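You operate a simulated robot arm through the tools that you are given. There is no shell and no other tool. Be economical: measure what you need, move in short steps, check, and stop when the job is done.

You are at the controls of a simulated two-armed robot. One attempt, no reset.

TASK
Lock the crane out of use and hang the red tag on the post.
Fine: stop in, try DOWN with the power switch still on, then switch it off; tag on the post hook last.
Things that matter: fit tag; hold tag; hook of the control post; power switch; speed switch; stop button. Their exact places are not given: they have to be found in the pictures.

It is judged by the outcome, as a careful person would: the job done as asked, and still so three seconds after it is handed in. It fails if anything else is knocked over, pushed out of place, dropped, spilled or broken.

THE ROBOT
Two 7-joint arms with two-finger parallel grippers on one trunk, on a base that drives. Base frame: it is fixed to the floor where the robot stands at the start and does not move with it; the origin is under the middle of the robot, x ahead of it, y to its left, z up. Lengths are in mm, angles in degrees, forces in N, time in s.
The left shoulder is at the start at [80, 131, 947], the right one opposite. With the tool pointing down near the work surface each hand reaches from about 320 to 840 mm from the robot's upright axis, wherever it stands, measured 20 degrees to its own side. Places, roughly: hook of the control post [800, -100, 1200]; power switch [900, 400, 1000]; speed switch [1000, 300, 1100]; stop button [800, 0, 1200]. Payload 1.57 kg a hand.
The tool frame of a hand sits at the grasp point between the pads (the TCP): z along the fingers, y along the line on which they close. The tips reach 30 mm beyond it. Largest opening 110 mm; finger width 24, thickness 12; the body of the gripper, 48 by 112 mm, starts 78 mm behind the TCP.
Orientation is that of the tool frame in the base frame, as a unit quaternion [w, x, y, z]. With the fingers straight down and closing along the base's y, the tool's x points along the base's -x, its y along +y and its z along -z.

THE INTERFACE
- The arms move only by the tool move_arm. It takes "left_steps", "right_steps" or both (then of equal length, played together; a hand with none holds still); each is a list of rows, each a list of 7 numbers: the shift along the base's x, y, z in mm, then the turn, a rotation vector about the base's x, y, z in degrees, then the finger opening in mm, from 0 to 110. In form: [[dx, dy, dz, ax, ay, az, hand], ...]. A call has 1 to 20 rows; each row is the pose to reach, as a shift and turn from the pose commanded when the call began. Each row takes 0.2 s and may step no farther than 50 mm and 8.6 degrees from the row before; otherwise, or with a gripper value out of range, the whole call is refused. A pose out of reach is approached as far as the arm can. The call stops where the force on the tool passes 50 N (or 10 N more than at its start, if that is more) or the arm is blocked; 0.2 s more then pass. Each finger travels about 108 mm/s and halts on what it meets, pressing with about 23 N; the grip force reading is that of the motor and also rises with nothing between the fingers. The clock runs only during rows and for 0.2 s after the last one: add rows that repeat a pose to give the fingers time. The reply holds the time, the measured pose of the TCP, the force on the tool along the base axes, the opening and the grip force, in the units named above and with some noise, with the torque about the TCP (base axes, N m) and any sound that the robot's microphone picked up.
- Cameras (640 x 400 px; columns grow to the right, rows downward): "scene" is now at [-53.7, -36.7, 1451.7]; the picture's right is [-0.38, -0.93, 0.00], its down [-0.22, 0.09, -0.97] and it looks along [0.90, -0.37, -0.23] (base axes); focal length 236 px, centre (320, 200). "left" rides on the left gripper at [70, -16, -141] in its tool frame; the picture's right is [0.23, 0.97, 0.00], its down [-0.86, 0.20, -0.48] and it looks along [-0.47, 0.11, 0.88] (tool axes); focal length 222 px, centre (320, 200). "right" rides on the right gripper at [70, 16, -141] in its tool frame; the picture's right is [-0.23, 0.97, 0.00], its down [-0.86, -0.20, -0.48] and it looks along [-0.47, -0.11, 0.88] (tool axes); focal length 222 px, centre (320, 200).
- camera(camera): a new picture of that camera. No time passes.
- roll_base(legs): drives the robot by 1 to 6 legs, each [ahead, left, turn to the left] in mm, mm and degrees, along the robot's own axes; the way and the turn of a leg run together, so that a leg with both is an arc; at most 1500 mm and 180 degrees a leg. The arms and the cameras ride along, it lands a little off, and it stops where it bumps. It gives what a move gives.
- turn_head(pan, tilt): turns the head with the scene camera to pan (to the left, within 109 degrees either way) and tilt (down, from -29 to 69), counted from straight ahead of the robot. It gives what a move gives.
- pixel_to_xyz(camera, pixels): for up to 12 pixels [column, row] of the newest picture of that camera ("zoom" is the newest enlarged one), the place [x, y, z] in the base frame of the surface seen there, good to about 2 mm. No time passes.
- inspect(camera, box): a new picture of the part [left, top, right, bottom] of that camera's present view, enlarged. No time passes.
- sign_off(): hands the job in; it is judged then, once.

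Go step by step. Measure first, check grasps and placings, and put right what went wrong. The budget is 80 turns and 62 pictures, counting those below and the enlarged ones. Unless the task says otherwise, let go and move clear before handing in, and close with one line.

The tools are called after "Request:" as a command line: name --argument value ..., lists and objects as JSON in quotes. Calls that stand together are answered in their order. move_arm: Moves the arms, as the interface text tells. Its arguments: {"type":"object","properties":{"left_steps":{"type":"array"},"right_steps":{"type":"array"}},"required":[]} The other tools are called the same way: roll_base (legs) drives the base; turn_head (pan, tilt) turns the head that bears the scene camera; camera (camera) takes a picture; pixel_to_xyz (camera, pixels) gives the place of the surface under pixels of a picture; inspect (camera, box) takes an enlarged picture of a part of a camera's view; sign_off () hands the job in.

At the start:

```text
time_s: 0.0
left_tool_pos: [398.6, 170.0, 1386.5]
left_tcp_rot: [0.0, 0.001, 1.0, 0.0]
left_wrist_force: [-0.3, 0.5, 0.1]
left_wrist_torque: [0.0, -0.03, 0.0]
left_width: 110.0
left_grip_force: 0.0
right_tool_pos: [494.6, -133.2, 1366.8]
right_tcp_rot: [0.0, 0.0, 1.0, 0.0]
right_wrist_force: [0.1, 0.6, -0.3]
right_wrist_torque: [0.01, -0.01, 0.01]
right_width: 109.7
right_grip_force: 0.0
robot x, y, heading: [2.0, -1.2, -0.1]
head pan, tilt: [-22.3, 13.5]
```

scene: 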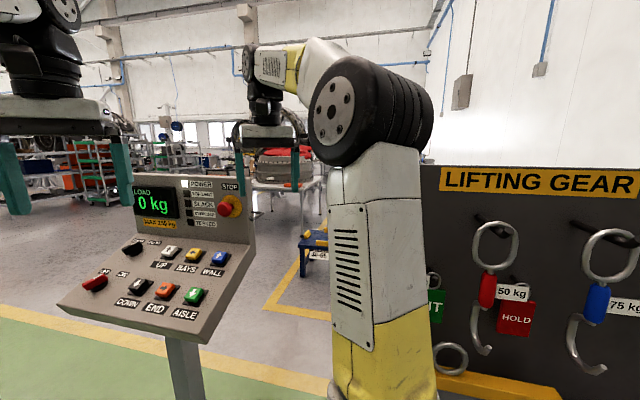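
right: 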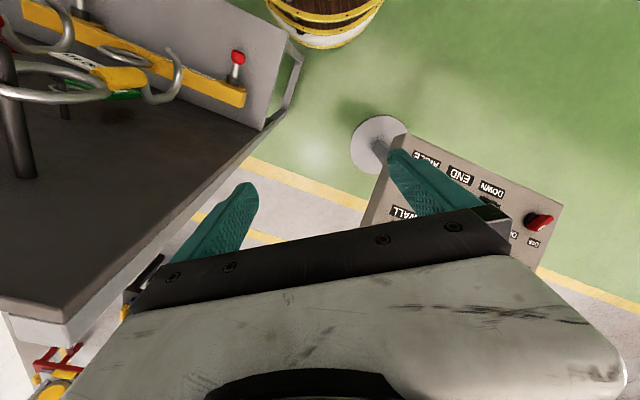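
left: 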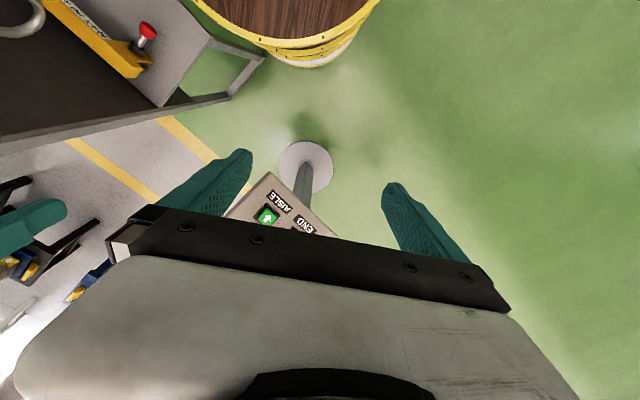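

The scene picture shows the control post at left (panel px 60-255, 170-345) and the gear board with red HOLD tag (515,318) at right. I enlarge both.

Request:
inspect --camera "scene" --box '[50, 160, 270, 350]'

Request:
inspect --camera "scene" --box '[420, 160, 640, 400]'

```text
2.11 times, centred on (160, 255) of scene
```

zoom: 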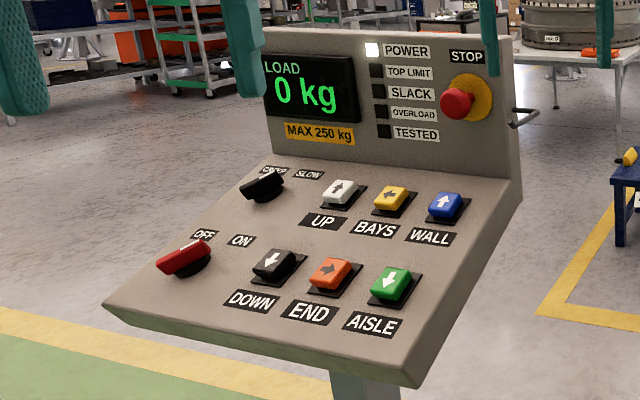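

```text
1.67 times, centred on (530, 280) of scene
```

zoom: 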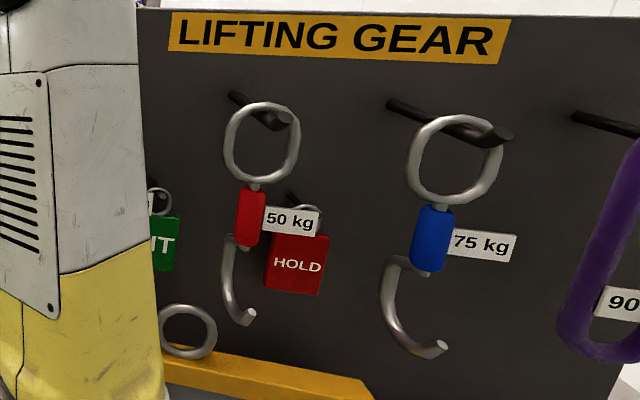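

The red power knob (zoom1 185,258), DOWN (275,265), STOP (460,103) and the post hook (520,118) are visible. Measure them from the scene view.

Request:
inspect --camera "scene" --box '[60, 165, 260, 290]'

Request:
pixel_to_xyz --camera "scene" --pixels '[[515, 318], [505, 300], [520, 285], [505, 332], [531, 303], [495, 260], [560, 180], [435, 305], [600, 390], [470, 185]]'

```text
3.20 times, centred on (160, 228) of scene
```

zoom: 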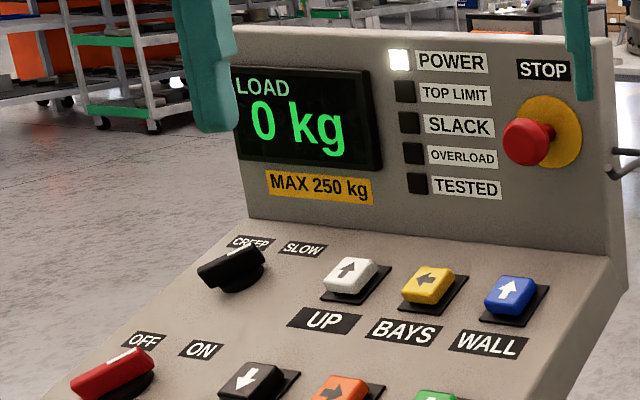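

```text
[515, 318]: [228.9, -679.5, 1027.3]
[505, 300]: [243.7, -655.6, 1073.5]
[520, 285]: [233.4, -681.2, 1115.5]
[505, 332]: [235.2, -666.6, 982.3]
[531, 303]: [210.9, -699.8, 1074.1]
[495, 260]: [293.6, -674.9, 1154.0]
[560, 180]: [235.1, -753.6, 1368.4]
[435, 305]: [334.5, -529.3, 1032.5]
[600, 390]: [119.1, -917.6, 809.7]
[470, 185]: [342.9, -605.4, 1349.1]
```

Request:
pixel_to_xyz --camera "zoom" --pixels '[[520, 142], [560, 110], [570, 165], [450, 220], [600, 80], [625, 152], [622, 176], [250, 375], [230, 268], [115, 375], [285, 215], [600, 240]]'

Request:
turn_head --pan 0 --tilt 20

Request:
camera --camera "scene"

```text
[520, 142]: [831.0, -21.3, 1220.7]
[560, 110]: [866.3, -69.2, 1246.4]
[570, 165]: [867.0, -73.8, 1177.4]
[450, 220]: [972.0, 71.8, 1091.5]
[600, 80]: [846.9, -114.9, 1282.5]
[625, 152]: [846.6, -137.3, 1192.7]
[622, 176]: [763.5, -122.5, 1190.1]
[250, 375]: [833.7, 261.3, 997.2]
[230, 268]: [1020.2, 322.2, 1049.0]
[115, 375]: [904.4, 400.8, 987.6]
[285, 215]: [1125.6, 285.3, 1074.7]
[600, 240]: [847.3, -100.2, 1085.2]
```

```text
time_s: 0.9
left_tool_pos: [398.6, 169.8, 1386.7]
left_tcp_rot: [0.001, -0.001, 1.0, 0.001]
left_wrist_force: [0.0, 0.7, -0.2]
left_wrist_torque: [0.0, 0.02, -0.01]
left_width: 110.0
left_grip_force: 0.0
right_tool_pos: [493.8, -132.2, 1366.7]
right_tcp_rot: [0.0, 0.0, 1.0, -0.001]
right_wrist_force: [0.5, 0.9, -0.3]
right_wrist_torque: [0.02, 0.0, -0.04]
right_width: 110.2
right_grip_force: 0.1
robot x, y, heading: [-0.4, -0.4, -0.0]
head pan, tilt: [0.0, 20.0]
```

```text
55 pictures are left
```

scene: 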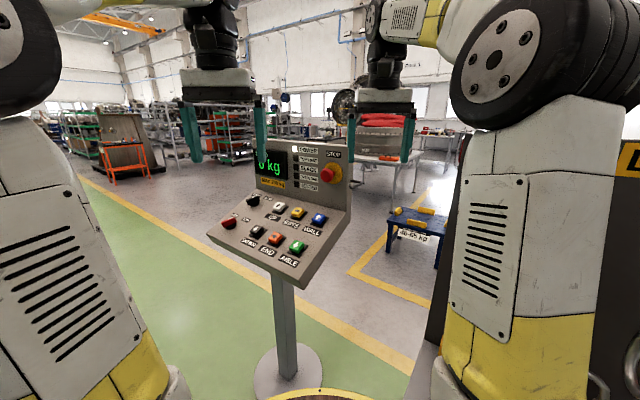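

The panel faces about (-0.81, 0.585) and the floor to the left is clear, so I'll drive in front of it, heading about -36°.

Request:
roll_base --legs '[[0, 450, 0], [0, 0, -36], [304, 220, 0]]'

Request:
turn_head --pan 0 --tilt 35

Request:
camera --camera "scene"

```text
time_s: 7.4
left_tool_pos: [800.6, 355.8, 1385.7]
left_tcp_rot: [0.0, 0.315, 0.949, 0.0]
left_wrist_force: [0.4, -1.0, -0.7]
left_wrist_torque: [-0.04, 0.0, 0.01]
left_width: 110.1
left_grip_force: 0.0
right_tool_pos: [698.0, 54.0, 1366.4]
right_tcp_rot: [0.0, 0.314, 0.949, 0.0]
right_wrist_force: [-0.8, 0.8, 0.3]
right_wrist_torque: [0.0, 0.0, -0.01]
right_width: 109.9
right_grip_force: 0.1
robot x, y, heading: [378.6, 458.6, -36.9]
head pan, tilt: [0.0, 20.0]
```

```text
time_s: 8.2
left_tool_pos: [801.7, 354.1, 1385.5]
left_tcp_rot: [0.0, 0.313, 0.95, 0.001]
left_wrist_force: [-0.3, 0.4, 0.5]
left_wrist_torque: [0.01, 0.0, 0.03]
left_width: 110.3
left_grip_force: 0.0
right_tool_pos: [699.8, 54.7, 1365.0]
right_tcp_rot: [0.0, 0.315, 0.949, 0.0]
right_wrist_force: [0.6, 0.4, -0.3]
right_wrist_torque: [-0.01, 0.0, 0.01]
right_width: 110.1
right_grip_force: 0.1
robot x, y, heading: [380.2, 455.0, -37.0]
head pan, tilt: [0.0, 35.0]
```

```text
54 pictures are left
```

scene: 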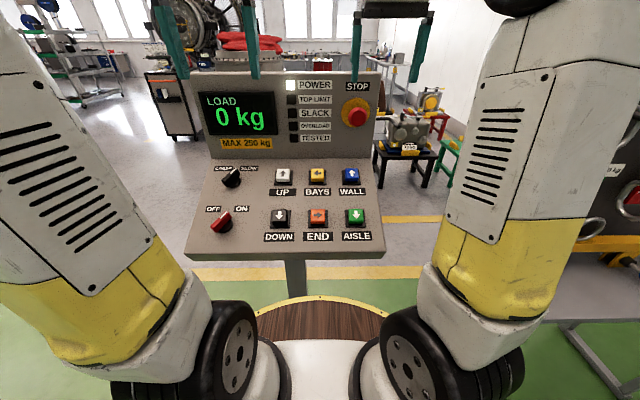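

Request:
inspect --camera "scene" --box '[180, 140, 300, 260]'

Request:
pixel_to_xyz --camera "zoom" --pixels '[[265, 228], [190, 265], [215, 250], [205, 300], [275, 245], [415, 250], [385, 190], [320, 190], [265, 115], [345, 270]]'

Request:
pixel_to_xyz --camera "scene" --pixels '[[357, 114], [280, 215], [225, 160], [360, 165], [195, 250], [375, 250], [250, 190], [335, 160], [372, 75], [375, 150]]'

Request:
inspect --camera "scene" --box '[330, 70, 420, 160]'

```text
3.33 times, centred on (240, 200) of scene
```

zoom: 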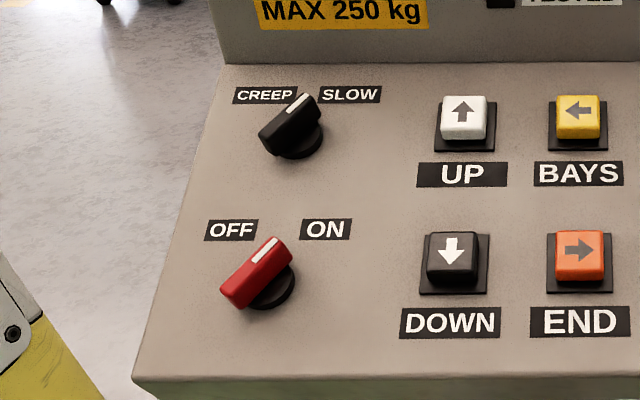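

```text
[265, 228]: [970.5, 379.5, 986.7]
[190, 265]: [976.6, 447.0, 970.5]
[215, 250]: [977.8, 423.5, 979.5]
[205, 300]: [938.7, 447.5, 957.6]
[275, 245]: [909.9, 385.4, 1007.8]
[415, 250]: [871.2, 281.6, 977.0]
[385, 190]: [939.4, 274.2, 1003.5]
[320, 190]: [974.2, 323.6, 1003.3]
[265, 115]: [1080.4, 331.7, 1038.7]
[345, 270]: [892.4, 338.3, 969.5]
```

```text
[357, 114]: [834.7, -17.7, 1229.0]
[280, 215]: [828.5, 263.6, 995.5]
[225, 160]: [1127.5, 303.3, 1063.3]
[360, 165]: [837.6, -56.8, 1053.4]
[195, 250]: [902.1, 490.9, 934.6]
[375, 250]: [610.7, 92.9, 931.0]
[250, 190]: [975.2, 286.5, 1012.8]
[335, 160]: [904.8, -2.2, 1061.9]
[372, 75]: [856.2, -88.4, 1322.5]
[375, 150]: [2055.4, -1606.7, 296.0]
```

```text
4.44 times, centred on (375, 115) of scene
```

zoom: 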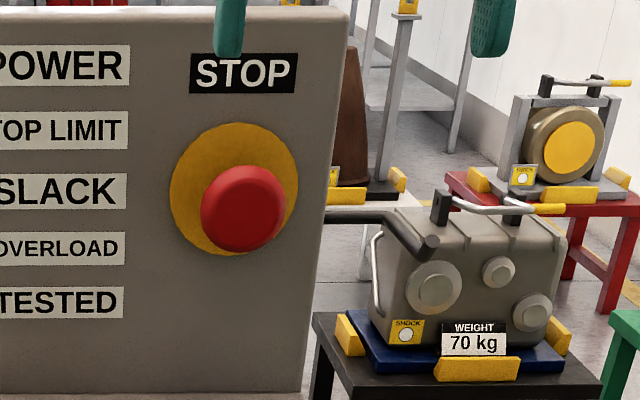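

Knob marks show power ON (ridge toward ON), STOP face at (835,-18,1229), post hook at zoom (425,243). I bring the right hand, closed and horizontal, in front of STOP.

Request:
pixel_to_xyz --camera "zoom" --pixels '[[432, 243], [420, 240], [400, 218], [375, 214], [345, 213], [240, 205], [208, 240], [290, 205]]'

Request:
move_arm --right_steps '[[7, -3, -12, -4.9, -6.5, 0, 0], [14, -6, -25, -9.9, -13.1, 0, 0], [22, -8, -37, -14.8, -19.6, 0, 0], [29, -11, -49, -19.7, -26.1, 0, 0], [36, -14, -62, -24.6, -32.7, 0, 0], [43, -17, -74, -29.6, -39.2, 0, 0], [50, -20, -87, -34.5, -45.8, 0, 0], [57, -23, -99, -39.4, -52.3, 0, 0], [65, -25, -111, -44.3, -58.8, 0, 0], [72, -28, -124, -49.3, -65.4, 0, 0], [79, -31, -136, -54.2, -71.9, 0, 0], [79, -31, -136, -54.2, -71.9, 0, 0]]'

Request:
inspect --camera "scene" --box '[240, 60, 480, 210]'

```text
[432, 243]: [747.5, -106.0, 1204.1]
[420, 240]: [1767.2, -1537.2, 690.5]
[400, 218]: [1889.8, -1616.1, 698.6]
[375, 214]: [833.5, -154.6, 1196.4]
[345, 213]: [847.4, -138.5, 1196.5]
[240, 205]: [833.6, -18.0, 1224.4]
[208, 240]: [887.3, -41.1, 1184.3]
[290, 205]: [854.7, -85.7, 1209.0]
```

```text
time_s: 10.3
left_tool_pos: [800.8, 353.0, 1385.9]
left_tcp_rot: [0.0, 0.314, 0.949, 0.001]
left_wrist_force: [0.2, -0.2, 0.7]
left_wrist_torque: [0.04, 0.01, 0.0]
left_width: 110.2
left_grip_force: 0.1
right_tool_pos: [827.7, 194.5, 1254.7]
right_tcp_rot: [0.621, 0.14, 0.771, 0.002]
right_wrist_force: [-0.8, -1.4, -0.1]
right_wrist_torque: [0.0, -0.02, 0.01]
right_width: 0.0
right_grip_force: 21.6
right hand out of reach, approached as far as the arm can: row 8
robot x, y, heading: [379.8, 456.9, -36.9]
head pan, tilt: [0.0, 35.0]
stopped in row 10 (right hand): the arm was blocked; the commanded pose is now the measured one
```

```text
2.67 times, centred on (360, 135) of scene
```

zoom: 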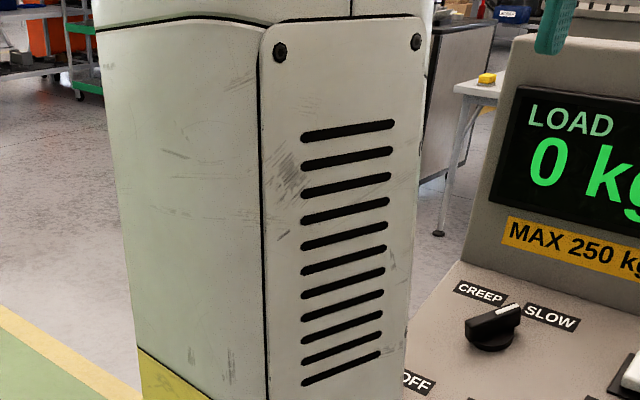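

The arm got folded and the view changed unexpectedly; I take full pictures to see.

Request:
camera --camera "scene"

Request:
camera --camera "right"

```text
50 pictures are left
```

scene: 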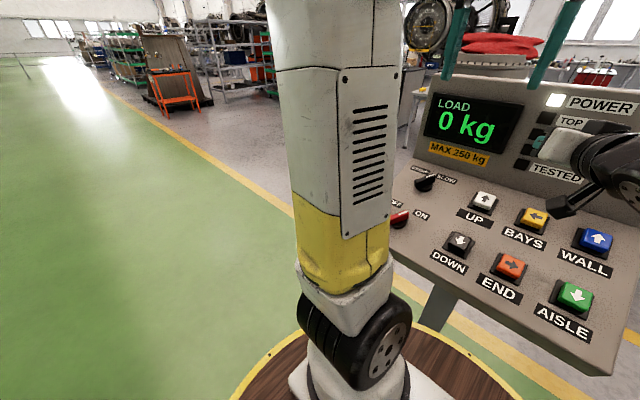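

```text
49 pictures are left
```

right: 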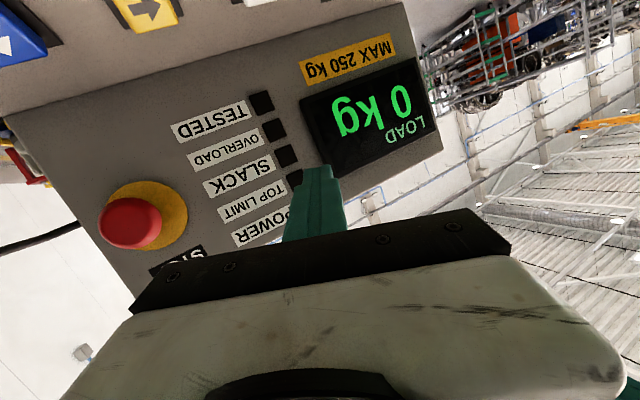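

Trunk has twisted left because the wrist was too near the shoulder. I back the base away 220 mm.

Request:
roll_base --legs '[[-220, 0, 0]]'

Request:
camera --camera "scene"

```text
time_s: 12.0
left_tool_pos: [624.0, 484.8, 1384.4]
left_tcp_rot: [0.0, 0.314, 0.949, 0.0]
left_wrist_force: [0.2, 0.1, -0.5]
left_wrist_torque: [0.02, -0.01, 0.03]
left_width: 110.4
left_grip_force: 0.2
right_tool_pos: [650.5, 325.1, 1253.0]
right_tcp_rot: [0.621, 0.14, 0.771, 0.003]
right_wrist_force: [1.2, 0.0, 0.2]
right_wrist_torque: [0.02, 0.0, 0.02]
right_width: 0.0
right_grip_force: 20.4
robot x, y, heading: [206.3, 586.5, -36.4]
head pan, tilt: [0.0, 35.0]
```

```text
48 pictures are left
```

scene: 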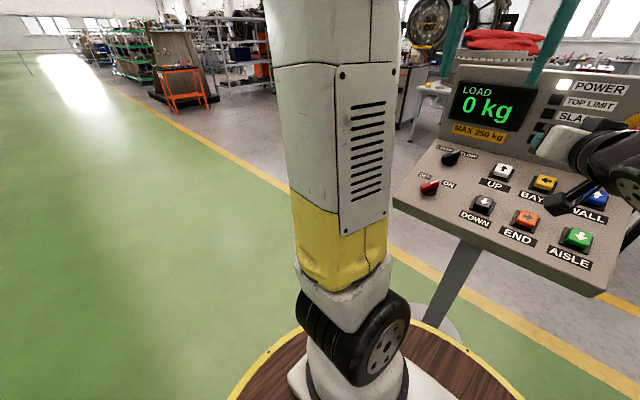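

The view is clear now; I bring the right hand to a level pose about 80 mm before STOP.

Request:
move_arm --right_steps '[[12, -35, 0, -1.9, -1, -3.1, 0], [24, -70, 0, -3.7, -2, -6.2, 0], [36, -104, 0, -5.6, -3, -9.2, 0], [48, -139, 0, -7.5, -4, -12.3, 0], [60, -174, 0, -9.3, -5.1, -15.4, 0], [72, -209, -8, -11.2, -6.1, -18.5, 0], [84, -243, -16, -13, -7.1, -21.5, 0], [96, -278, -24, -14.9, -8.1, -24.6, 0], [96, -278, -24, -14.9, -8.1, -24.6, 0]]'

Request:
camera --camera "right"

Request:
camera --camera "scene"

```text
time_s: 14.0
left_tool_pos: [624.8, 485.9, 1385.8]
left_tcp_rot: [-0.001, 0.314, 0.949, 0.0]
left_wrist_force: [0.5, -0.2, 0.1]
left_wrist_torque: [-0.01, 0.0, -0.02]
left_width: 110.0
left_grip_force: 0.1
right_tool_pos: [747.6, 47.4, 1228.8]
right_tcp_rot: [0.673, 0.219, 0.672, -0.218]
right_wrist_force: [-0.1, 0.8, 0.1]
right_wrist_torque: [0.02, 0.01, 0.01]
right_width: 0.0
right_grip_force: 20.8
robot x, y, heading: [206.4, 584.5, -36.5]
head pan, tilt: [0.0, 35.0]
```

```text
47 pictures are left
```

right: 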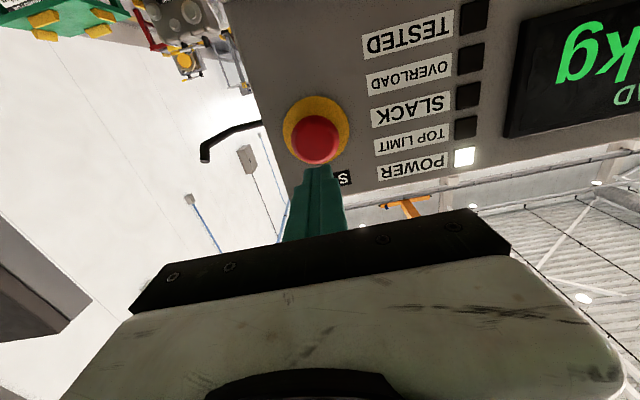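

```text
46 pictures are left
```

scene: 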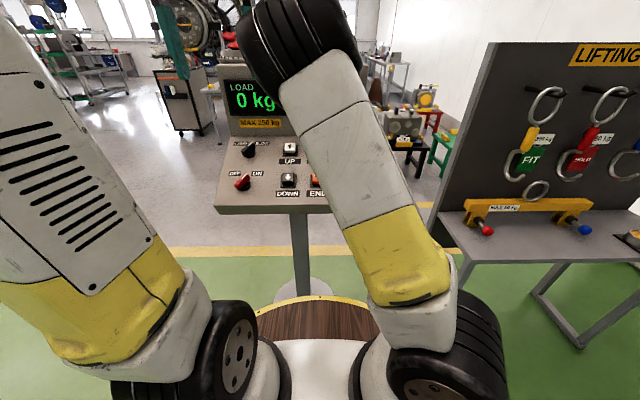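

The button is at (315,138) in the right image, hook at (205,150). Measure these.

Request:
pixel_to_xyz --camera "right" --pixels '[[315, 138], [295, 140], [336, 140], [315, 120], [315, 158], [255, 127], [230, 132], [208, 142], [204, 150], [205, 158], [290, 115]]'

Request:
inspect --camera "right" --box '[180, 80, 360, 200]'

```text
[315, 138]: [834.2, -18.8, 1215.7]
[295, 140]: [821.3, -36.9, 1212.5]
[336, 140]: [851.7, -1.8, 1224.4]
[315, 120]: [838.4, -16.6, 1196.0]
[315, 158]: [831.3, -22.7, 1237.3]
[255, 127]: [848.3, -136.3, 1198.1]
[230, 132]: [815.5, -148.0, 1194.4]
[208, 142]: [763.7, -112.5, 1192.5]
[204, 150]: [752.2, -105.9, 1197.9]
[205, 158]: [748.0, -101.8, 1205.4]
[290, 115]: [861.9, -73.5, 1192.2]
```

```text
3.33 times, centred on (270, 140) of right
```

zoom: 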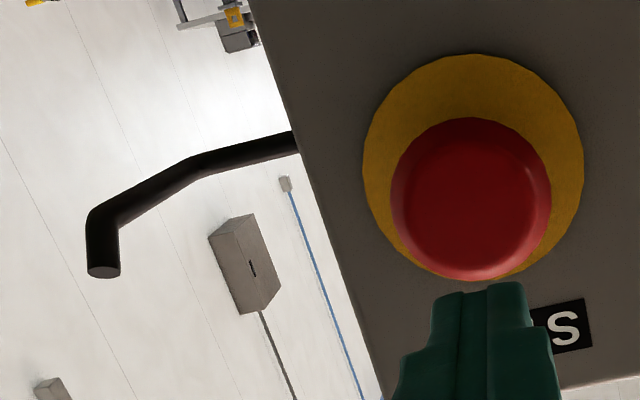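

Button centre is about (834,-19,1217); tip gap about 79 mm. I lower 12 mm, advance and press in small steps.

Request:
move_arm --right_steps '[[0, 0, -12, 0, 0, 0, 0], [28, -22.7, -12, 0, 0, 0, 0], [55, -42, -12, 0, 0, 0, 0], [63, -48, -12, 0, 0, 0, 0], [67, -51, -12, 0, 0, 0, 0], [70, -53, -12, 0, 0, 0, 0], [73, -55.5, -12, 0, 0, 0, 0], [76, -57.5, -12, 0, 0, 0, 0]]'

Request:
inspect --camera "right" --box '[240, 50, 560, 250]'

```text
time_s: 15.8
left_tool_pos: [621.6, 487.7, 1386.2]
left_tcp_rot: [0.0, 0.314, 0.95, 0.001]
left_wrist_force: [0.4, -0.6, 0.0]
left_wrist_torque: [-0.01, 0.02, 0.01]
left_width: 110.0
left_grip_force: 0.0
right_tool_pos: [820.2, -8.7, 1217.6]
right_tcp_rot: [0.672, 0.219, 0.672, -0.219]
right_wrist_force: [-34.8, 28.0, -8.6]
right_wrist_torque: [-0.18, 0.12, 0.16]
right_width: 0.0
right_grip_force: 21.3
robot x, y, heading: [202.0, 588.0, -36.7]
head pan, tilt: [0.0, 35.0]
```

```text
2.00 times, centred on (400, 150) of right
```

zoom: 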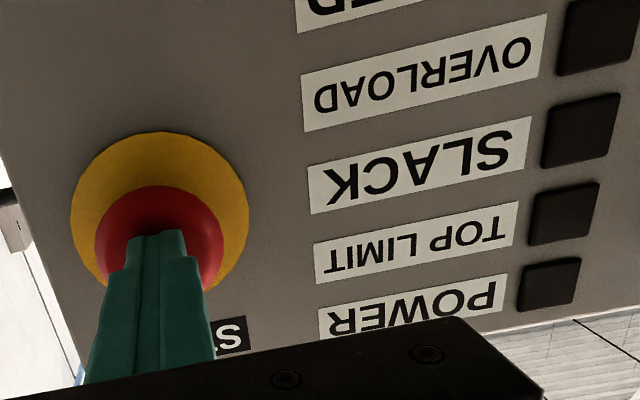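

45 N felt and the POWER lamp is dark: stop went in. I retract and check that it stays in.

Request:
move_arm --right_steps '[[-24, 17.7, 0, 0, 0, 0, 0], [-56, 41, 0, 0, 0, 0, 0], [-89, 65, 0, 0, 0, 0, 0]]'

Request:
inspect --camera "right" --box '[180, 50, 500, 250]'

Request:
pixel_to_xyz --camera "zoom" --pixels '[[275, 190], [270, 170], [265, 130], [330, 130]]'

```text
time_s: 16.6
left_tool_pos: [625.8, 485.4, 1386.4]
left_tcp_rot: [-0.001, 0.314, 0.95, 0.0]
left_wrist_force: [0.4, 0.1, -0.6]
left_wrist_torque: [0.0, -0.02, 0.02]
left_width: 110.0
left_grip_force: 0.0
right_tool_pos: [732.3, 54.8, 1214.6]
right_tcp_rot: [0.672, 0.219, 0.672, -0.219]
right_wrist_force: [-0.4, -0.8, 1.2]
right_wrist_torque: [-0.03, -0.01, -0.01]
right_width: 0.0
right_grip_force: 21.4
robot x, y, heading: [204.4, 588.2, -36.6]
head pan, tilt: [0.0, 35.0]
```

```text
2.00 times, centred on (340, 150) of right
```

zoom: 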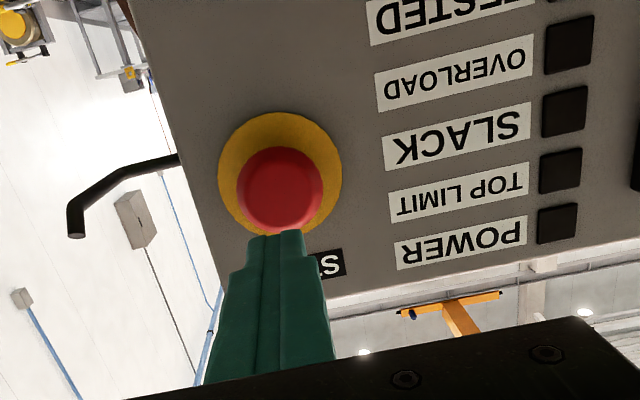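

```text
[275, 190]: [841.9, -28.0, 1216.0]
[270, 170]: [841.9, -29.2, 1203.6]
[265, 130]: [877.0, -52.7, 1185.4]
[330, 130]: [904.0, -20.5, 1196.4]
```

STOP stays latched (face now ~11 mm deeper, lamp dark). Now I move the right hand aside and bring the left hand, tilted square to the console, above DOWN.

Request:
move_arm --left_steps '[[17, -20, -30, -1.4, -1.9, 0, 0], [35, -40, -60, -2.8, -3.8, 0, 0], [52, -60, -90, -4.2, -5.7, 0, 0], [69, -80, -122, -5.6, -7.6, 0, 0], [87, -100, -154, -7, -9.5, 0, 0], [104, -120, -185, -8.3, -11.4, 0, 0], [121, -140, -215, -9.7, -13.3, 0, 0], [139, -160, -246, -11.1, -15.2, 0, 0], [156, -180, -277, -12.5, -17.1, 0, 0], [174, -201, -300, -13.9, -19, 0, 0], [174, -201, -300, -13.9, -19, 0, 0]]' --right_steps '[[0, 0, 40, 0, 0, 0, 0], [0, 0, 80, 0, 0, 0, 0], [-15, -20, 100, 0, 0, 0, 0], [-40, -50, 100, 0, 0, 0, 0], [-70, -85, 100, 0, 0, 0, 0], [-70, -85, 100, 0, 0, 0, 0], [-70, -85, 100, 0, 0, 0, 0], [-70, -85, 100, 0, 0, 0, 0], [-70, -85, 100, 0, 0, 0, 0], [-70, -85, 100, 0, 0, 0, 0], [-70, -85, 100, 0, 0, 0, 0]]'

Request:
camera --camera "left"

Request:
camera --camera "scene"

```text
time_s: 19.0
left_tool_pos: [798.0, 284.5, 1084.5]
left_tcp_rot: [0.194, 0.308, 0.929, -0.062]
left_wrist_force: [-0.7, -0.4, 0.1]
left_wrist_torque: [-0.01, -0.04, -0.03]
left_width: 0.0
left_grip_force: 21.8
right_tool_pos: [664.2, -28.4, 1317.2]
right_tcp_rot: [0.672, 0.219, 0.672, -0.218]
right_wrist_force: [0.5, -0.2, -0.7]
right_wrist_torque: [0.01, 0.03, -0.01]
right_width: 0.3
right_grip_force: 21.9
robot x, y, heading: [202.6, 587.9, -36.8]
head pan, tilt: [0.0, 35.0]
```

```text
42 pictures are left
```

left: 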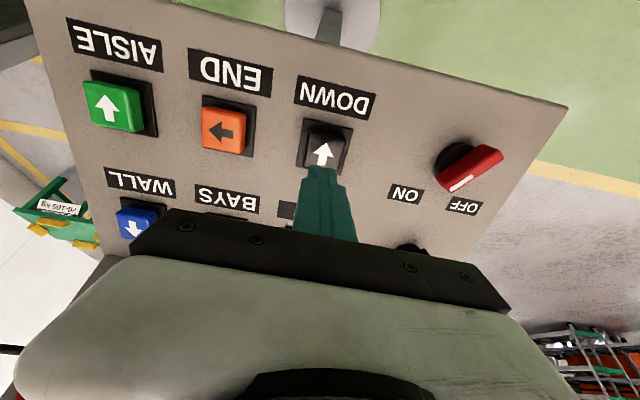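

```text
41 pictures are left
```

scene: 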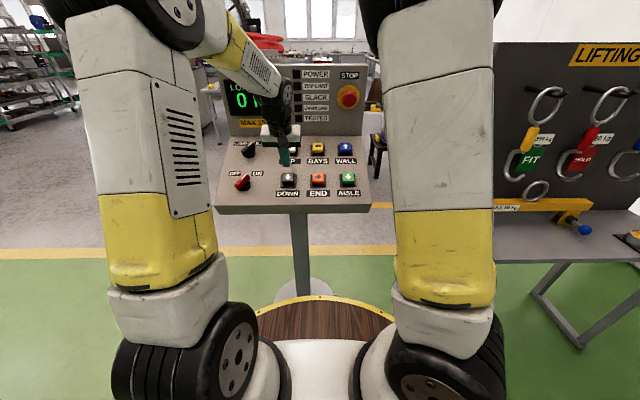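

Request:
inspect --camera "left" --box '[280, 90, 520, 240]'

Request:
pixel_to_xyz --camera "left" --pixels '[[324, 150], [340, 158], [312, 150], [328, 132], [345, 135], [465, 180], [448, 188], [492, 156], [458, 152], [480, 175], [446, 155], [400, 160]]'

```text
2.67 times, centred on (400, 165) of left
```

zoom: 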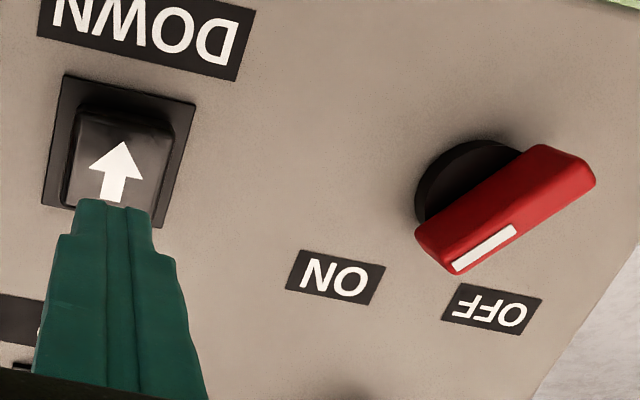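

```text
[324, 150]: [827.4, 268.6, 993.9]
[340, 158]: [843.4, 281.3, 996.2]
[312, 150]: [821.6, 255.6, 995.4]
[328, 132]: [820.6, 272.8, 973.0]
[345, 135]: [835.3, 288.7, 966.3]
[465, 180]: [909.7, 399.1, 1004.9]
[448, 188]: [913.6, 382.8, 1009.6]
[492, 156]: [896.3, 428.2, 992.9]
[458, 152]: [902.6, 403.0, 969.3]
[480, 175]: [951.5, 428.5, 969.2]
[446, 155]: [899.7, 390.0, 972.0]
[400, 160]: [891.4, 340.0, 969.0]
```

DOWN centre is about (828,266,995), gap ~68 mm. Press it squarely with power switch still on.

Request:
move_arm --left_steps '[[12, -5, -36.6, 0, 0, 0, 0], [18.4, -10.2, -55, 0, 0, 0, 0], [21, -12, -62.3, 0, 0, 0, 0], [22.3, -13, -66, 0, 0, 0, 0], [23.5, -13.9, -69.6, 0, 0, 0, 0], [24.5, -14.6, -72.5, 0, 0, 0, 0], [24.5, -14.6, -72.5, 0, 0, 0, 0]]'

Request:
inspect --camera "scene" --box '[210, 60, 390, 210]'

Request:
inspect --camera "left" --box '[260, 80, 400, 220]'

```text
time_s: 20.6
left_tool_pos: [822.7, 269.6, 1014.4]
left_tcp_rot: [0.194, 0.308, 0.929, -0.063]
left_wrist_force: [-13.2, 7.1, 19.6]
left_wrist_torque: [-0.03, -0.03, -0.05]
left_width: 0.2
left_grip_force: 21.5
right_tool_pos: [662.8, -28.8, 1317.4]
right_tcp_rot: [0.673, 0.219, 0.672, -0.218]
right_wrist_force: [-0.3, -0.6, -0.1]
right_wrist_torque: [0.0, 0.02, 0.0]
right_width: 0.1
right_grip_force: 21.8
robot x, y, heading: [202.9, 586.9, -36.5]
head pan, tilt: [0.0, 35.0]
```

```text
2.67 times, centred on (300, 135) of scene
```

zoom: 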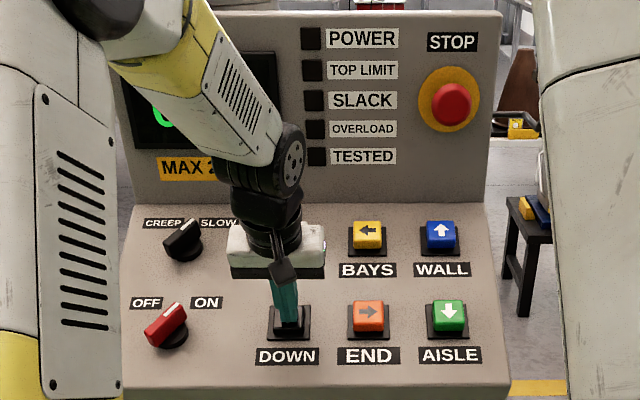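

```text
2.86 times, centred on (330, 150) of left
```

zoom: 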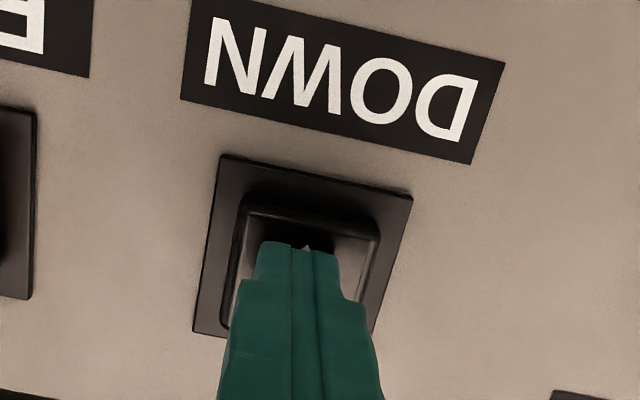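

24 N and ~6 mm of travel; I press a little further to be sure it bottoms out, then hold.

Request:
move_arm --left_steps '[[0.7, -0.5, -2, 0, 0, 0, 0], [1.3, -1, -3.7, 0, 0, 0, 0], [1.8, -1.4, -5.2, 0, 0, 0, 0], [1.8, -1.4, -5.2, 0, 0, 0, 0]]'

Request:
inspect --camera "scene" --box '[210, 60, 390, 210]'

```text
time_s: 21.2
left_tool_pos: [823.3, 269.0, 1013.4]
left_tcp_rot: [0.196, 0.308, 0.929, -0.064]
left_wrist_force: [-19.5, 14.6, 24.9]
left_wrist_torque: [0.15, 0.19, 0.01]
left_width: 0.0
left_grip_force: 21.4
right_tool_pos: [662.2, -27.2, 1318.2]
right_tcp_rot: [0.673, 0.218, 0.672, -0.218]
right_wrist_force: [-1.0, -0.2, 0.1]
right_wrist_torque: [0.01, -0.02, 0.02]
right_width: 0.1
right_grip_force: 21.1
robot x, y, heading: [199.0, 586.4, -36.3]
head pan, tilt: [0.0, 35.0]
stopped in row 3 (left hand): the force on the tool passed its limit at 52 N (the readings are from after the stop); the commanded pose is now the measured one
```

```text
2.67 times, centred on (300, 135) of scene
```

zoom: 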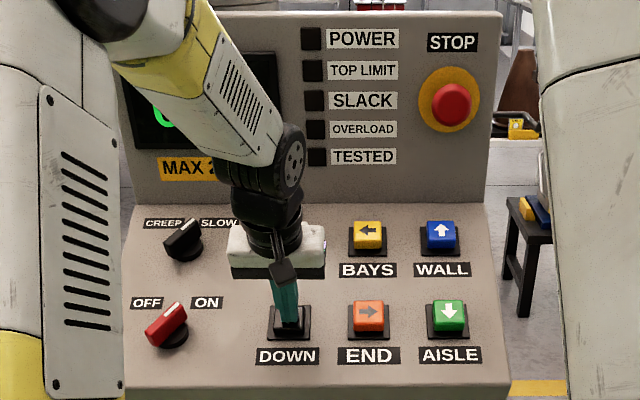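

DOWN bottomed at 52 N with nothing live. Now retract and bring the left hand, turned in line with the power knob, above it.

Request:
move_arm --left_steps '[[-8, 6, 24, 0, 0, 0, 0], [-19, 14, 55, 0, 0, 0, 0], [-15, 30, 55, 2, -1.5, -5.7, 20], [0, 60, 55, 4, -2.9, -11.4, 40], [20, 90, 52, 6, -4.4, -17, 60], [40, 120, 50, 8, -5.8, -22.7, 60], [60, 150.6, 48, 10, -7.3, -28.4, 60], [60, 150.6, 48, 10, -7.3, -28.4, 60]]'

Request:
camera --camera "left"

Request:
inspect --camera "left" --box '[240, 80, 420, 240]'

```text
time_s: 23.0
left_tool_pos: [884.7, 419.6, 1058.3]
left_tcp_rot: [0.204, 0.545, 0.813, -0.009]
left_wrist_force: [0.2, 0.1, 0.5]
left_wrist_torque: [-0.02, 0.05, 0.02]
left_width: 59.9
left_grip_force: 0.0
right_tool_pos: [665.6, -28.4, 1316.3]
right_tcp_rot: [0.672, 0.219, 0.672, -0.219]
right_wrist_force: [0.1, -0.4, -1.1]
right_wrist_torque: [0.01, 0.01, 0.0]
right_width: 0.0
right_grip_force: 21.6
robot x, y, heading: [204.9, 590.3, -36.5]
head pan, tilt: [0.0, 35.0]
```

```text
36 pictures are left
```

left: 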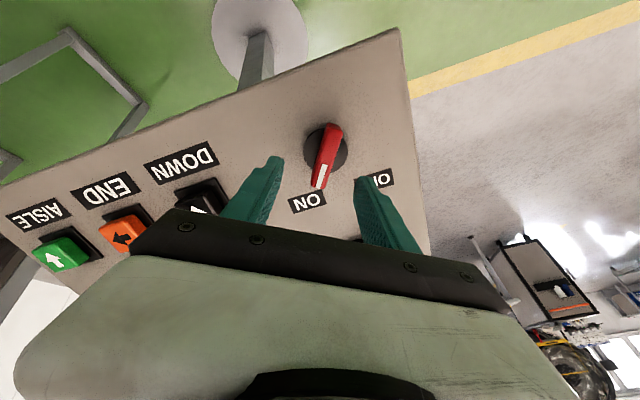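

```text
2.50 times, centred on (330, 160) of left
```

zoom: 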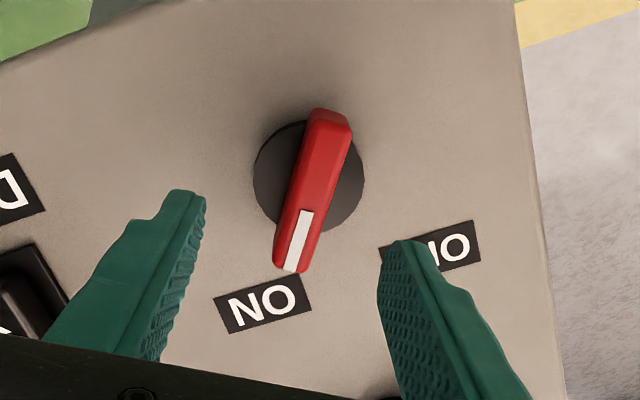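

Request:
pixel_to_xyz --camera "zoom" --pixels '[[297, 262], [293, 245], [310, 200], [326, 140], [330, 118], [300, 205], [322, 205], [268, 180], [355, 190], [305, 130], [335, 225], [260, 300]]'

```text
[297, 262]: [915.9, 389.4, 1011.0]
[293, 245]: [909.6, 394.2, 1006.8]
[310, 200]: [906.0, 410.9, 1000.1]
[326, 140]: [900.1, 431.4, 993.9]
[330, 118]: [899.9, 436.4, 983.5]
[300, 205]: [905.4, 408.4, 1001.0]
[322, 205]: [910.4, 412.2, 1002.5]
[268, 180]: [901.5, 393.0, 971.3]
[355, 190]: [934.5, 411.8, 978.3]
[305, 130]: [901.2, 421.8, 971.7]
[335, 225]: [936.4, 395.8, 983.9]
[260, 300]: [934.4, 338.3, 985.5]
```

The tool's closing direction matches the handle; handle centre is (908,411,1002). Descend around it and close.

Request:
move_arm --left_steps '[[5, 3, -4, 0, 0, 0, 60], [13, -2, -28, 0, 0, 0, 60], [21.4, -7.7, -51.7, 0, 0, 0, 60], [21.4, -7.7, -51.7, 0, 0, 0, 30], [21.4, -7.7, -51.7, 0, 0, 0, 6], [21.4, -7.7, -51.7, 0, 0, 0, 6], [21.4, -7.7, -51.7, 0, 0, 0, 6]]'

Request:
inspect --camera "left" --box '[240, 80, 420, 240]'

```text
time_s: 24.6
left_tool_pos: [906.5, 410.8, 1008.0]
left_tcp_rot: [0.204, 0.544, 0.814, -0.008]
left_wrist_force: [6.3, 1.0, -4.0]
left_wrist_torque: [-0.24, -1.03, 0.12]
left_width: 15.9
left_grip_force: 31.3
right_tool_pos: [665.2, -28.2, 1315.9]
right_tcp_rot: [0.673, 0.218, 0.672, -0.219]
right_wrist_force: [0.9, 0.2, 0.2]
right_wrist_torque: [-0.01, 0.03, 0.02]
right_width: 0.0
right_grip_force: 20.7
robot x, y, heading: [204.3, 588.8, -36.5]
head pan, tilt: [0.0, 35.0]
```

```text
2.50 times, centred on (330, 160) of left
```

zoom: 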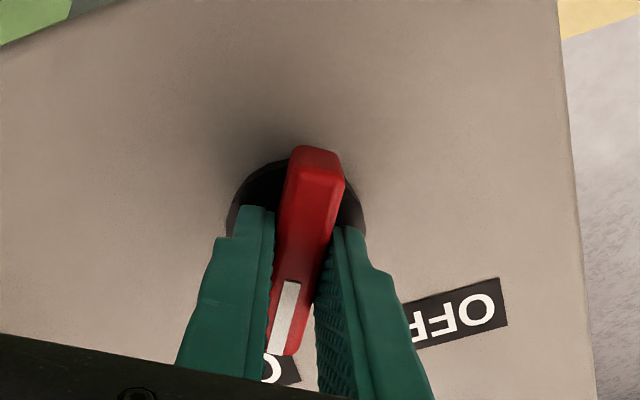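

Handle gripped (15.9 mm). Turn it counter-clockwise about the console normal by ~60° toward OFF.

Request:
move_arm --left_steps '[[0, 0, 0, -2.4, 1.8, 6.9, 6], [0, 0, 0, -4.8, 3.5, 13.7, 6], [0, 0, 0, -7.3, 5.3, 20.6, 6], [0, 0, 0, -9.7, 7.1, 27.5, 6], [0, 0, 0, -12.1, 8.9, 34.4, 6], [0, 0, 0, -14.5, 10.6, 41.2, 6], [0, 0, 0, -16.9, 12.4, 48.1, 6], [0, 0, 0, -19.4, 14.2, 55, 6]]'

Request:
inspect --camera "scene" --box '[210, 60, 390, 210]'

Request:
inspect --camera "left" --box '[200, 60, 440, 240]'

```text
time_s: 26.4
left_tool_pos: [906.1, 411.9, 1007.6]
left_tcp_rot: [0.172, 0.063, 0.977, -0.11]
left_wrist_force: [3.2, 3.0, 3.7]
left_wrist_torque: [-0.03, -0.96, 0.33]
left_width: 16.0
left_grip_force: 31.5
right_tool_pos: [663.5, -28.1, 1317.0]
right_tcp_rot: [0.673, 0.218, 0.673, -0.218]
right_wrist_force: [-0.1, -1.0, -0.1]
right_wrist_torque: [-0.02, 0.02, -0.02]
right_width: 0.0
right_grip_force: 21.1
robot x, y, heading: [201.3, 588.3, -36.5]
head pan, tilt: [0.0, 35.0]
```

```text
2.67 times, centred on (300, 135) of scene
```

zoom: 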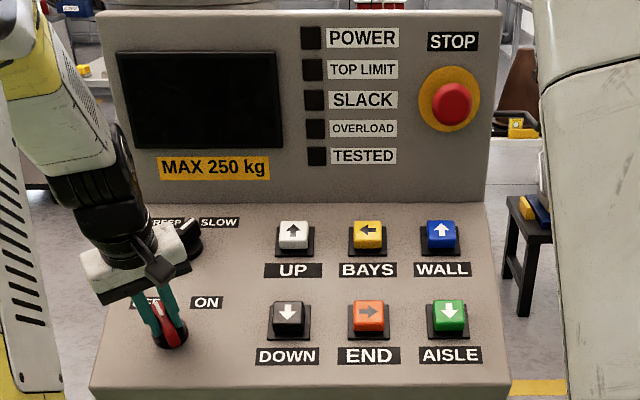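

```text
2.22 times, centred on (320, 150) of left
```

zoom: 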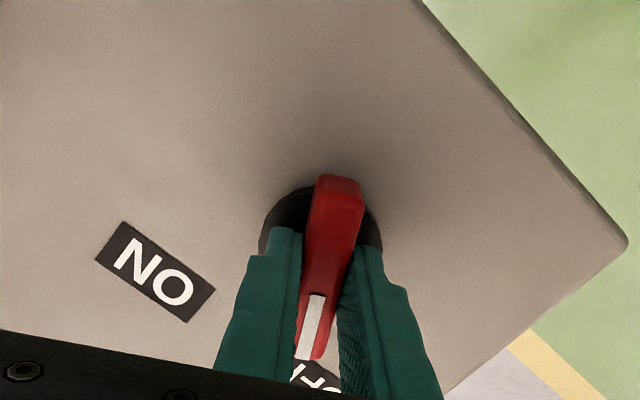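

Display went dark: power off. Nudge 2.5° more to the mirrored detent, release, and lift along the normal.

Request:
move_arm --left_steps '[[0, 0, 0, -0.8, 0.6, 2.3, 6], [0, 0, 0, -0.8, 0.6, 2.3, 30], [0, 0, 0, -0.8, 0.6, 2.3, 50], [0, 0, 0, -0.8, 0.6, 2.3, 50], [-12, 9, 34, -0.8, 0.6, 2.3, 50], [-28, 20, 78, -0.8, 0.6, 2.3, 50], [-55, 40, 110, -0.8, 0.6, 2.3, 50], [-85, 62, 145, -0.8, 0.6, 2.3, 50], [-110, 82, 180, -0.8, 0.6, 2.3, 50], [-135, 102, 215, -0.8, 0.6, 2.3, 50], [-135, 102, 250, -0.8, 0.6, 2.3, 50]]'

Request:
inspect --camera "scene" --box '[210, 60, 390, 210]'

Request:
inspect --camera "scene" --box '[490, 80, 640, 260]'

```text
refused: row 8 steps farther than a row can; nothing moved
```

```text
2.67 times, centred on (300, 135) of scene
```

zoom: 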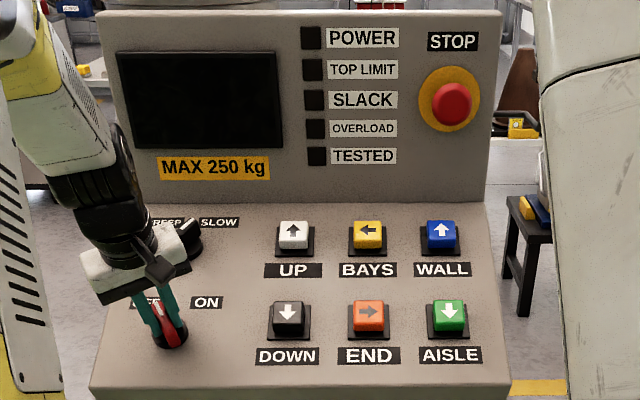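

```text
2.22 times, centred on (565, 170) of scene
```

zoom: 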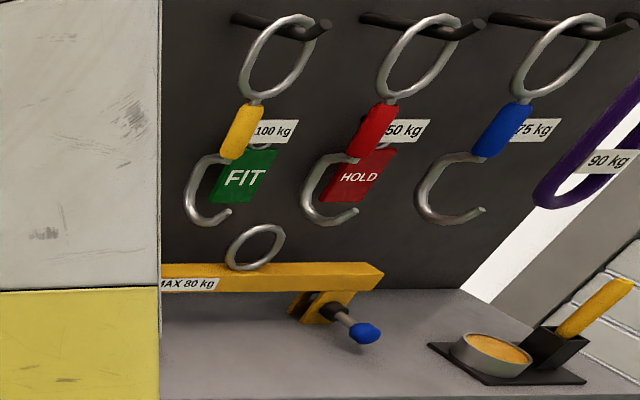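

The step was too long; same motion with shorter final steps.

Request:
move_arm --left_steps '[[0, 0, 0, -0.8, 0.6, 2.3, 6], [0, 0, 0, -0.8, 0.6, 2.3, 30], [0, 0, 0, -0.8, 0.6, 2.3, 50], [0, 0, 0, -0.8, 0.6, 2.3, 50], [-12, 9, 34, -0.8, 0.6, 2.3, 50], [-26, 19, 74, -0.8, 0.6, 2.3, 50], [-45, 33, 110, -0.8, 0.6, 2.3, 50], [-65, 47, 145, -0.8, 0.6, 2.3, 50], [-85, 62, 180, -0.8, 0.6, 2.3, 50], [-105, 77, 215, -0.8, 0.6, 2.3, 50], [-115, 85, 250, -0.8, 0.6, 2.3, 50]]'

Request:
inspect --camera "scene" --box '[200, 60, 380, 210]'

```text
time_s: 28.8
left_tool_pos: [789.1, 495.4, 1255.8]
left_tcp_rot: [0.169, 0.043, 0.978, -0.113]
left_wrist_force: [0.7, 0.0, 0.8]
left_wrist_torque: [0.0, 0.04, 0.01]
left_width: 50.0
left_grip_force: 0.1
right_tool_pos: [664.1, -29.2, 1315.7]
right_tcp_rot: [0.673, 0.218, 0.673, -0.218]
right_wrist_force: [0.2, 0.0, -0.5]
right_wrist_torque: [-0.01, 0.01, -0.04]
right_width: 0.2
right_grip_force: 21.3
robot x, y, heading: [202.8, 585.2, -36.5]
head pan, tilt: [0.0, 35.0]
```

```text
2.67 times, centred on (290, 135) of scene
```

zoom: 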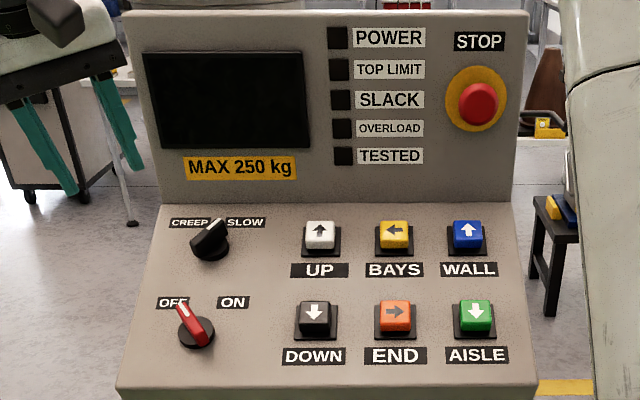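

Power knob now points at OFF, display dark, speed switch unchanged. Next I back off and drive right to stand before the gear board.

Request:
roll_base --legs '[[-250, 0, 0], [0, -900, 0]]'

Request:
turn_head --pan 0 --tilt 25

Request:
camera --camera "scene"

Request:
camera --camera "right"

```text
time_s: 35.0
left_tool_pos: [38.9, -83.2, 1257.8]
left_tcp_rot: [0.169, 0.049, 0.978, -0.115]
left_wrist_force: [0.1, -0.4, -0.2]
left_wrist_torque: [-0.01, 0.03, -0.02]
left_width: 50.1
left_grip_force: 0.1
right_tool_pos: [-94.1, -606.3, 1316.4]
right_tcp_rot: [0.671, 0.224, 0.671, -0.223]
right_wrist_force: [-0.9, 0.6, 0.5]
right_wrist_torque: [-0.02, 0.02, 0.0]
right_width: 0.2
right_grip_force: 21.3
robot x, y, heading: [-551.4, 18.9, -37.4]
head pan, tilt: [0.0, 35.0]
```

```text
time_s: 35.8
left_tool_pos: [38.4, -82.8, 1257.1]
left_tcp_rot: [0.168, 0.05, 0.978, -0.115]
left_wrist_force: [0.4, -0.3, -0.7]
left_wrist_torque: [-0.04, -0.06, -0.01]
left_width: 50.0
left_grip_force: 0.1
right_tool_pos: [-94.7, -606.2, 1317.8]
right_tcp_rot: [0.671, 0.223, 0.671, -0.222]
right_wrist_force: [-0.2, 0.3, 0.2]
right_wrist_torque: [-0.03, -0.01, 0.03]
right_width: 0.1
right_grip_force: 21.3
robot x, y, heading: [-547.6, 16.1, -37.5]
head pan, tilt: [0.0, 25.0]
```

```text
28 pictures are left
```

scene: 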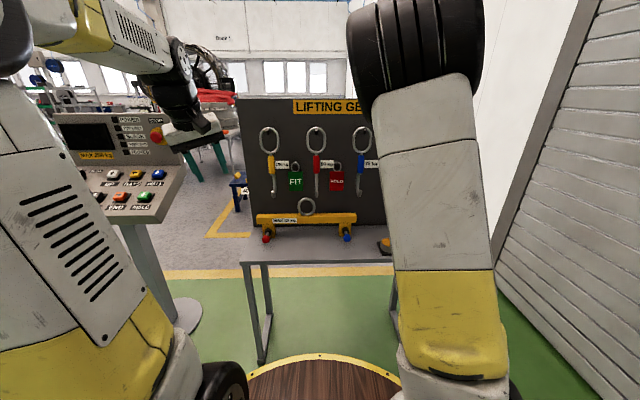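

```text
27 pictures are left
```

right: 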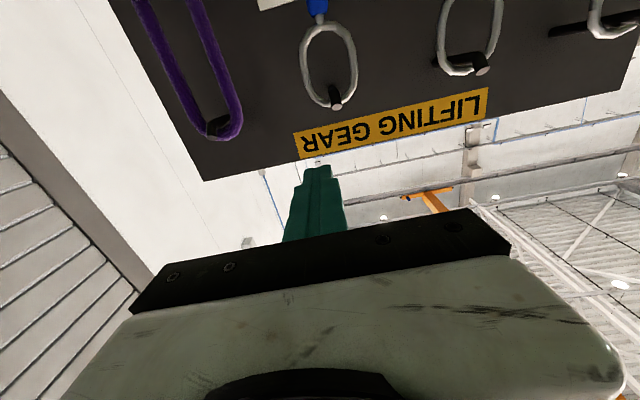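

Seen from the front, HOLD (336,180) hangs clear between the 50 kg and 75 kg gear. Zoom and measure.

Request:
inspect --camera "scene" --box '[285, 120, 385, 220]'

Request:
pixel_to_xyz --camera "scene" --pixels '[[336, 182], [331, 188], [342, 188], [337, 172], [329, 172], [343, 174], [300, 215], [317, 160], [361, 162], [327, 163], [368, 165], [318, 185]]'

```text
4.00 times, centred on (335, 170) of scene
```

zoom: 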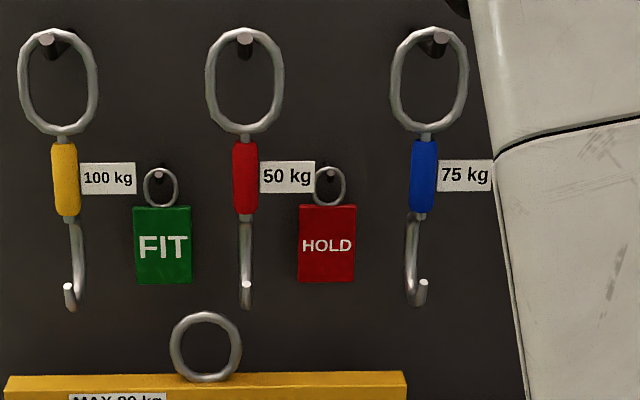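

```text
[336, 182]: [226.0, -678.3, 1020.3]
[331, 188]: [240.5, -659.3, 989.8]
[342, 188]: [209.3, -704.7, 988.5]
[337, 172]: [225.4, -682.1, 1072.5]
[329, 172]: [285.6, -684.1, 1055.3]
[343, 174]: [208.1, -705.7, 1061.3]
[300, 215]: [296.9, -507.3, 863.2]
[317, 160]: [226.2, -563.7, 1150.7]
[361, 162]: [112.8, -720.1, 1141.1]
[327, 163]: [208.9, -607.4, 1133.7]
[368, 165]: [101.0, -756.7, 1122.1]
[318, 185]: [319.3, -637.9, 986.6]
```

Request:
pixel_to_xyz --camera "scene" --pixels '[[320, 264], [265, 345], [320, 245], [320, 356], [250, 264], [386, 244]]'

Request:
inspect --camera "scene" --box '[320, 150, 350, 200]'

Request:
pixel_to_xyz --camera "zoom" --pixels '[[320, 140], [330, 120], [300, 135], [345, 150], [380, 140], [320, 110], [325, 180], [180, 250], [435, 250], [310, 290], [310, 205], [335, 100]]'

```text
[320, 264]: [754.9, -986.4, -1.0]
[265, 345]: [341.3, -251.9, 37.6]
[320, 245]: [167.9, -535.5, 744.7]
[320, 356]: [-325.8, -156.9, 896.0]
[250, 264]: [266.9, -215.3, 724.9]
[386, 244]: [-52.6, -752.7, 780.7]
```

```text
8.00 times, centred on (335, 175) of scene
```

zoom: 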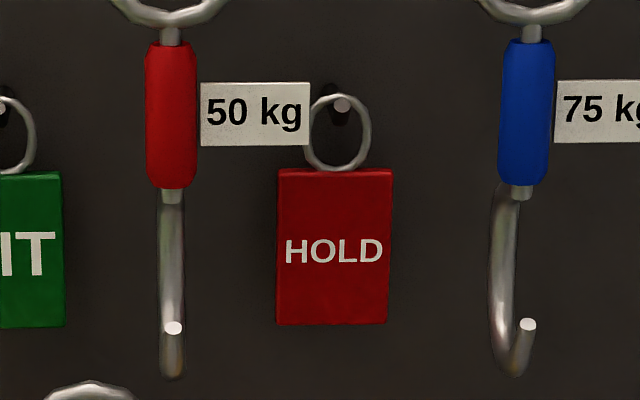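

```text
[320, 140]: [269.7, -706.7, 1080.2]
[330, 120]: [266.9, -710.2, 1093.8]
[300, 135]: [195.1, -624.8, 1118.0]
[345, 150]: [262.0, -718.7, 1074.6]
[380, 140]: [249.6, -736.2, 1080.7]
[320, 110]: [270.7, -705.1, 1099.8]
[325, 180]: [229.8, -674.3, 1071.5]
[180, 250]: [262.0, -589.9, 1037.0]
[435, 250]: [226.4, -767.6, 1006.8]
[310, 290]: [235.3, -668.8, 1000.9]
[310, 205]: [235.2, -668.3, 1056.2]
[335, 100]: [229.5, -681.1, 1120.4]
```

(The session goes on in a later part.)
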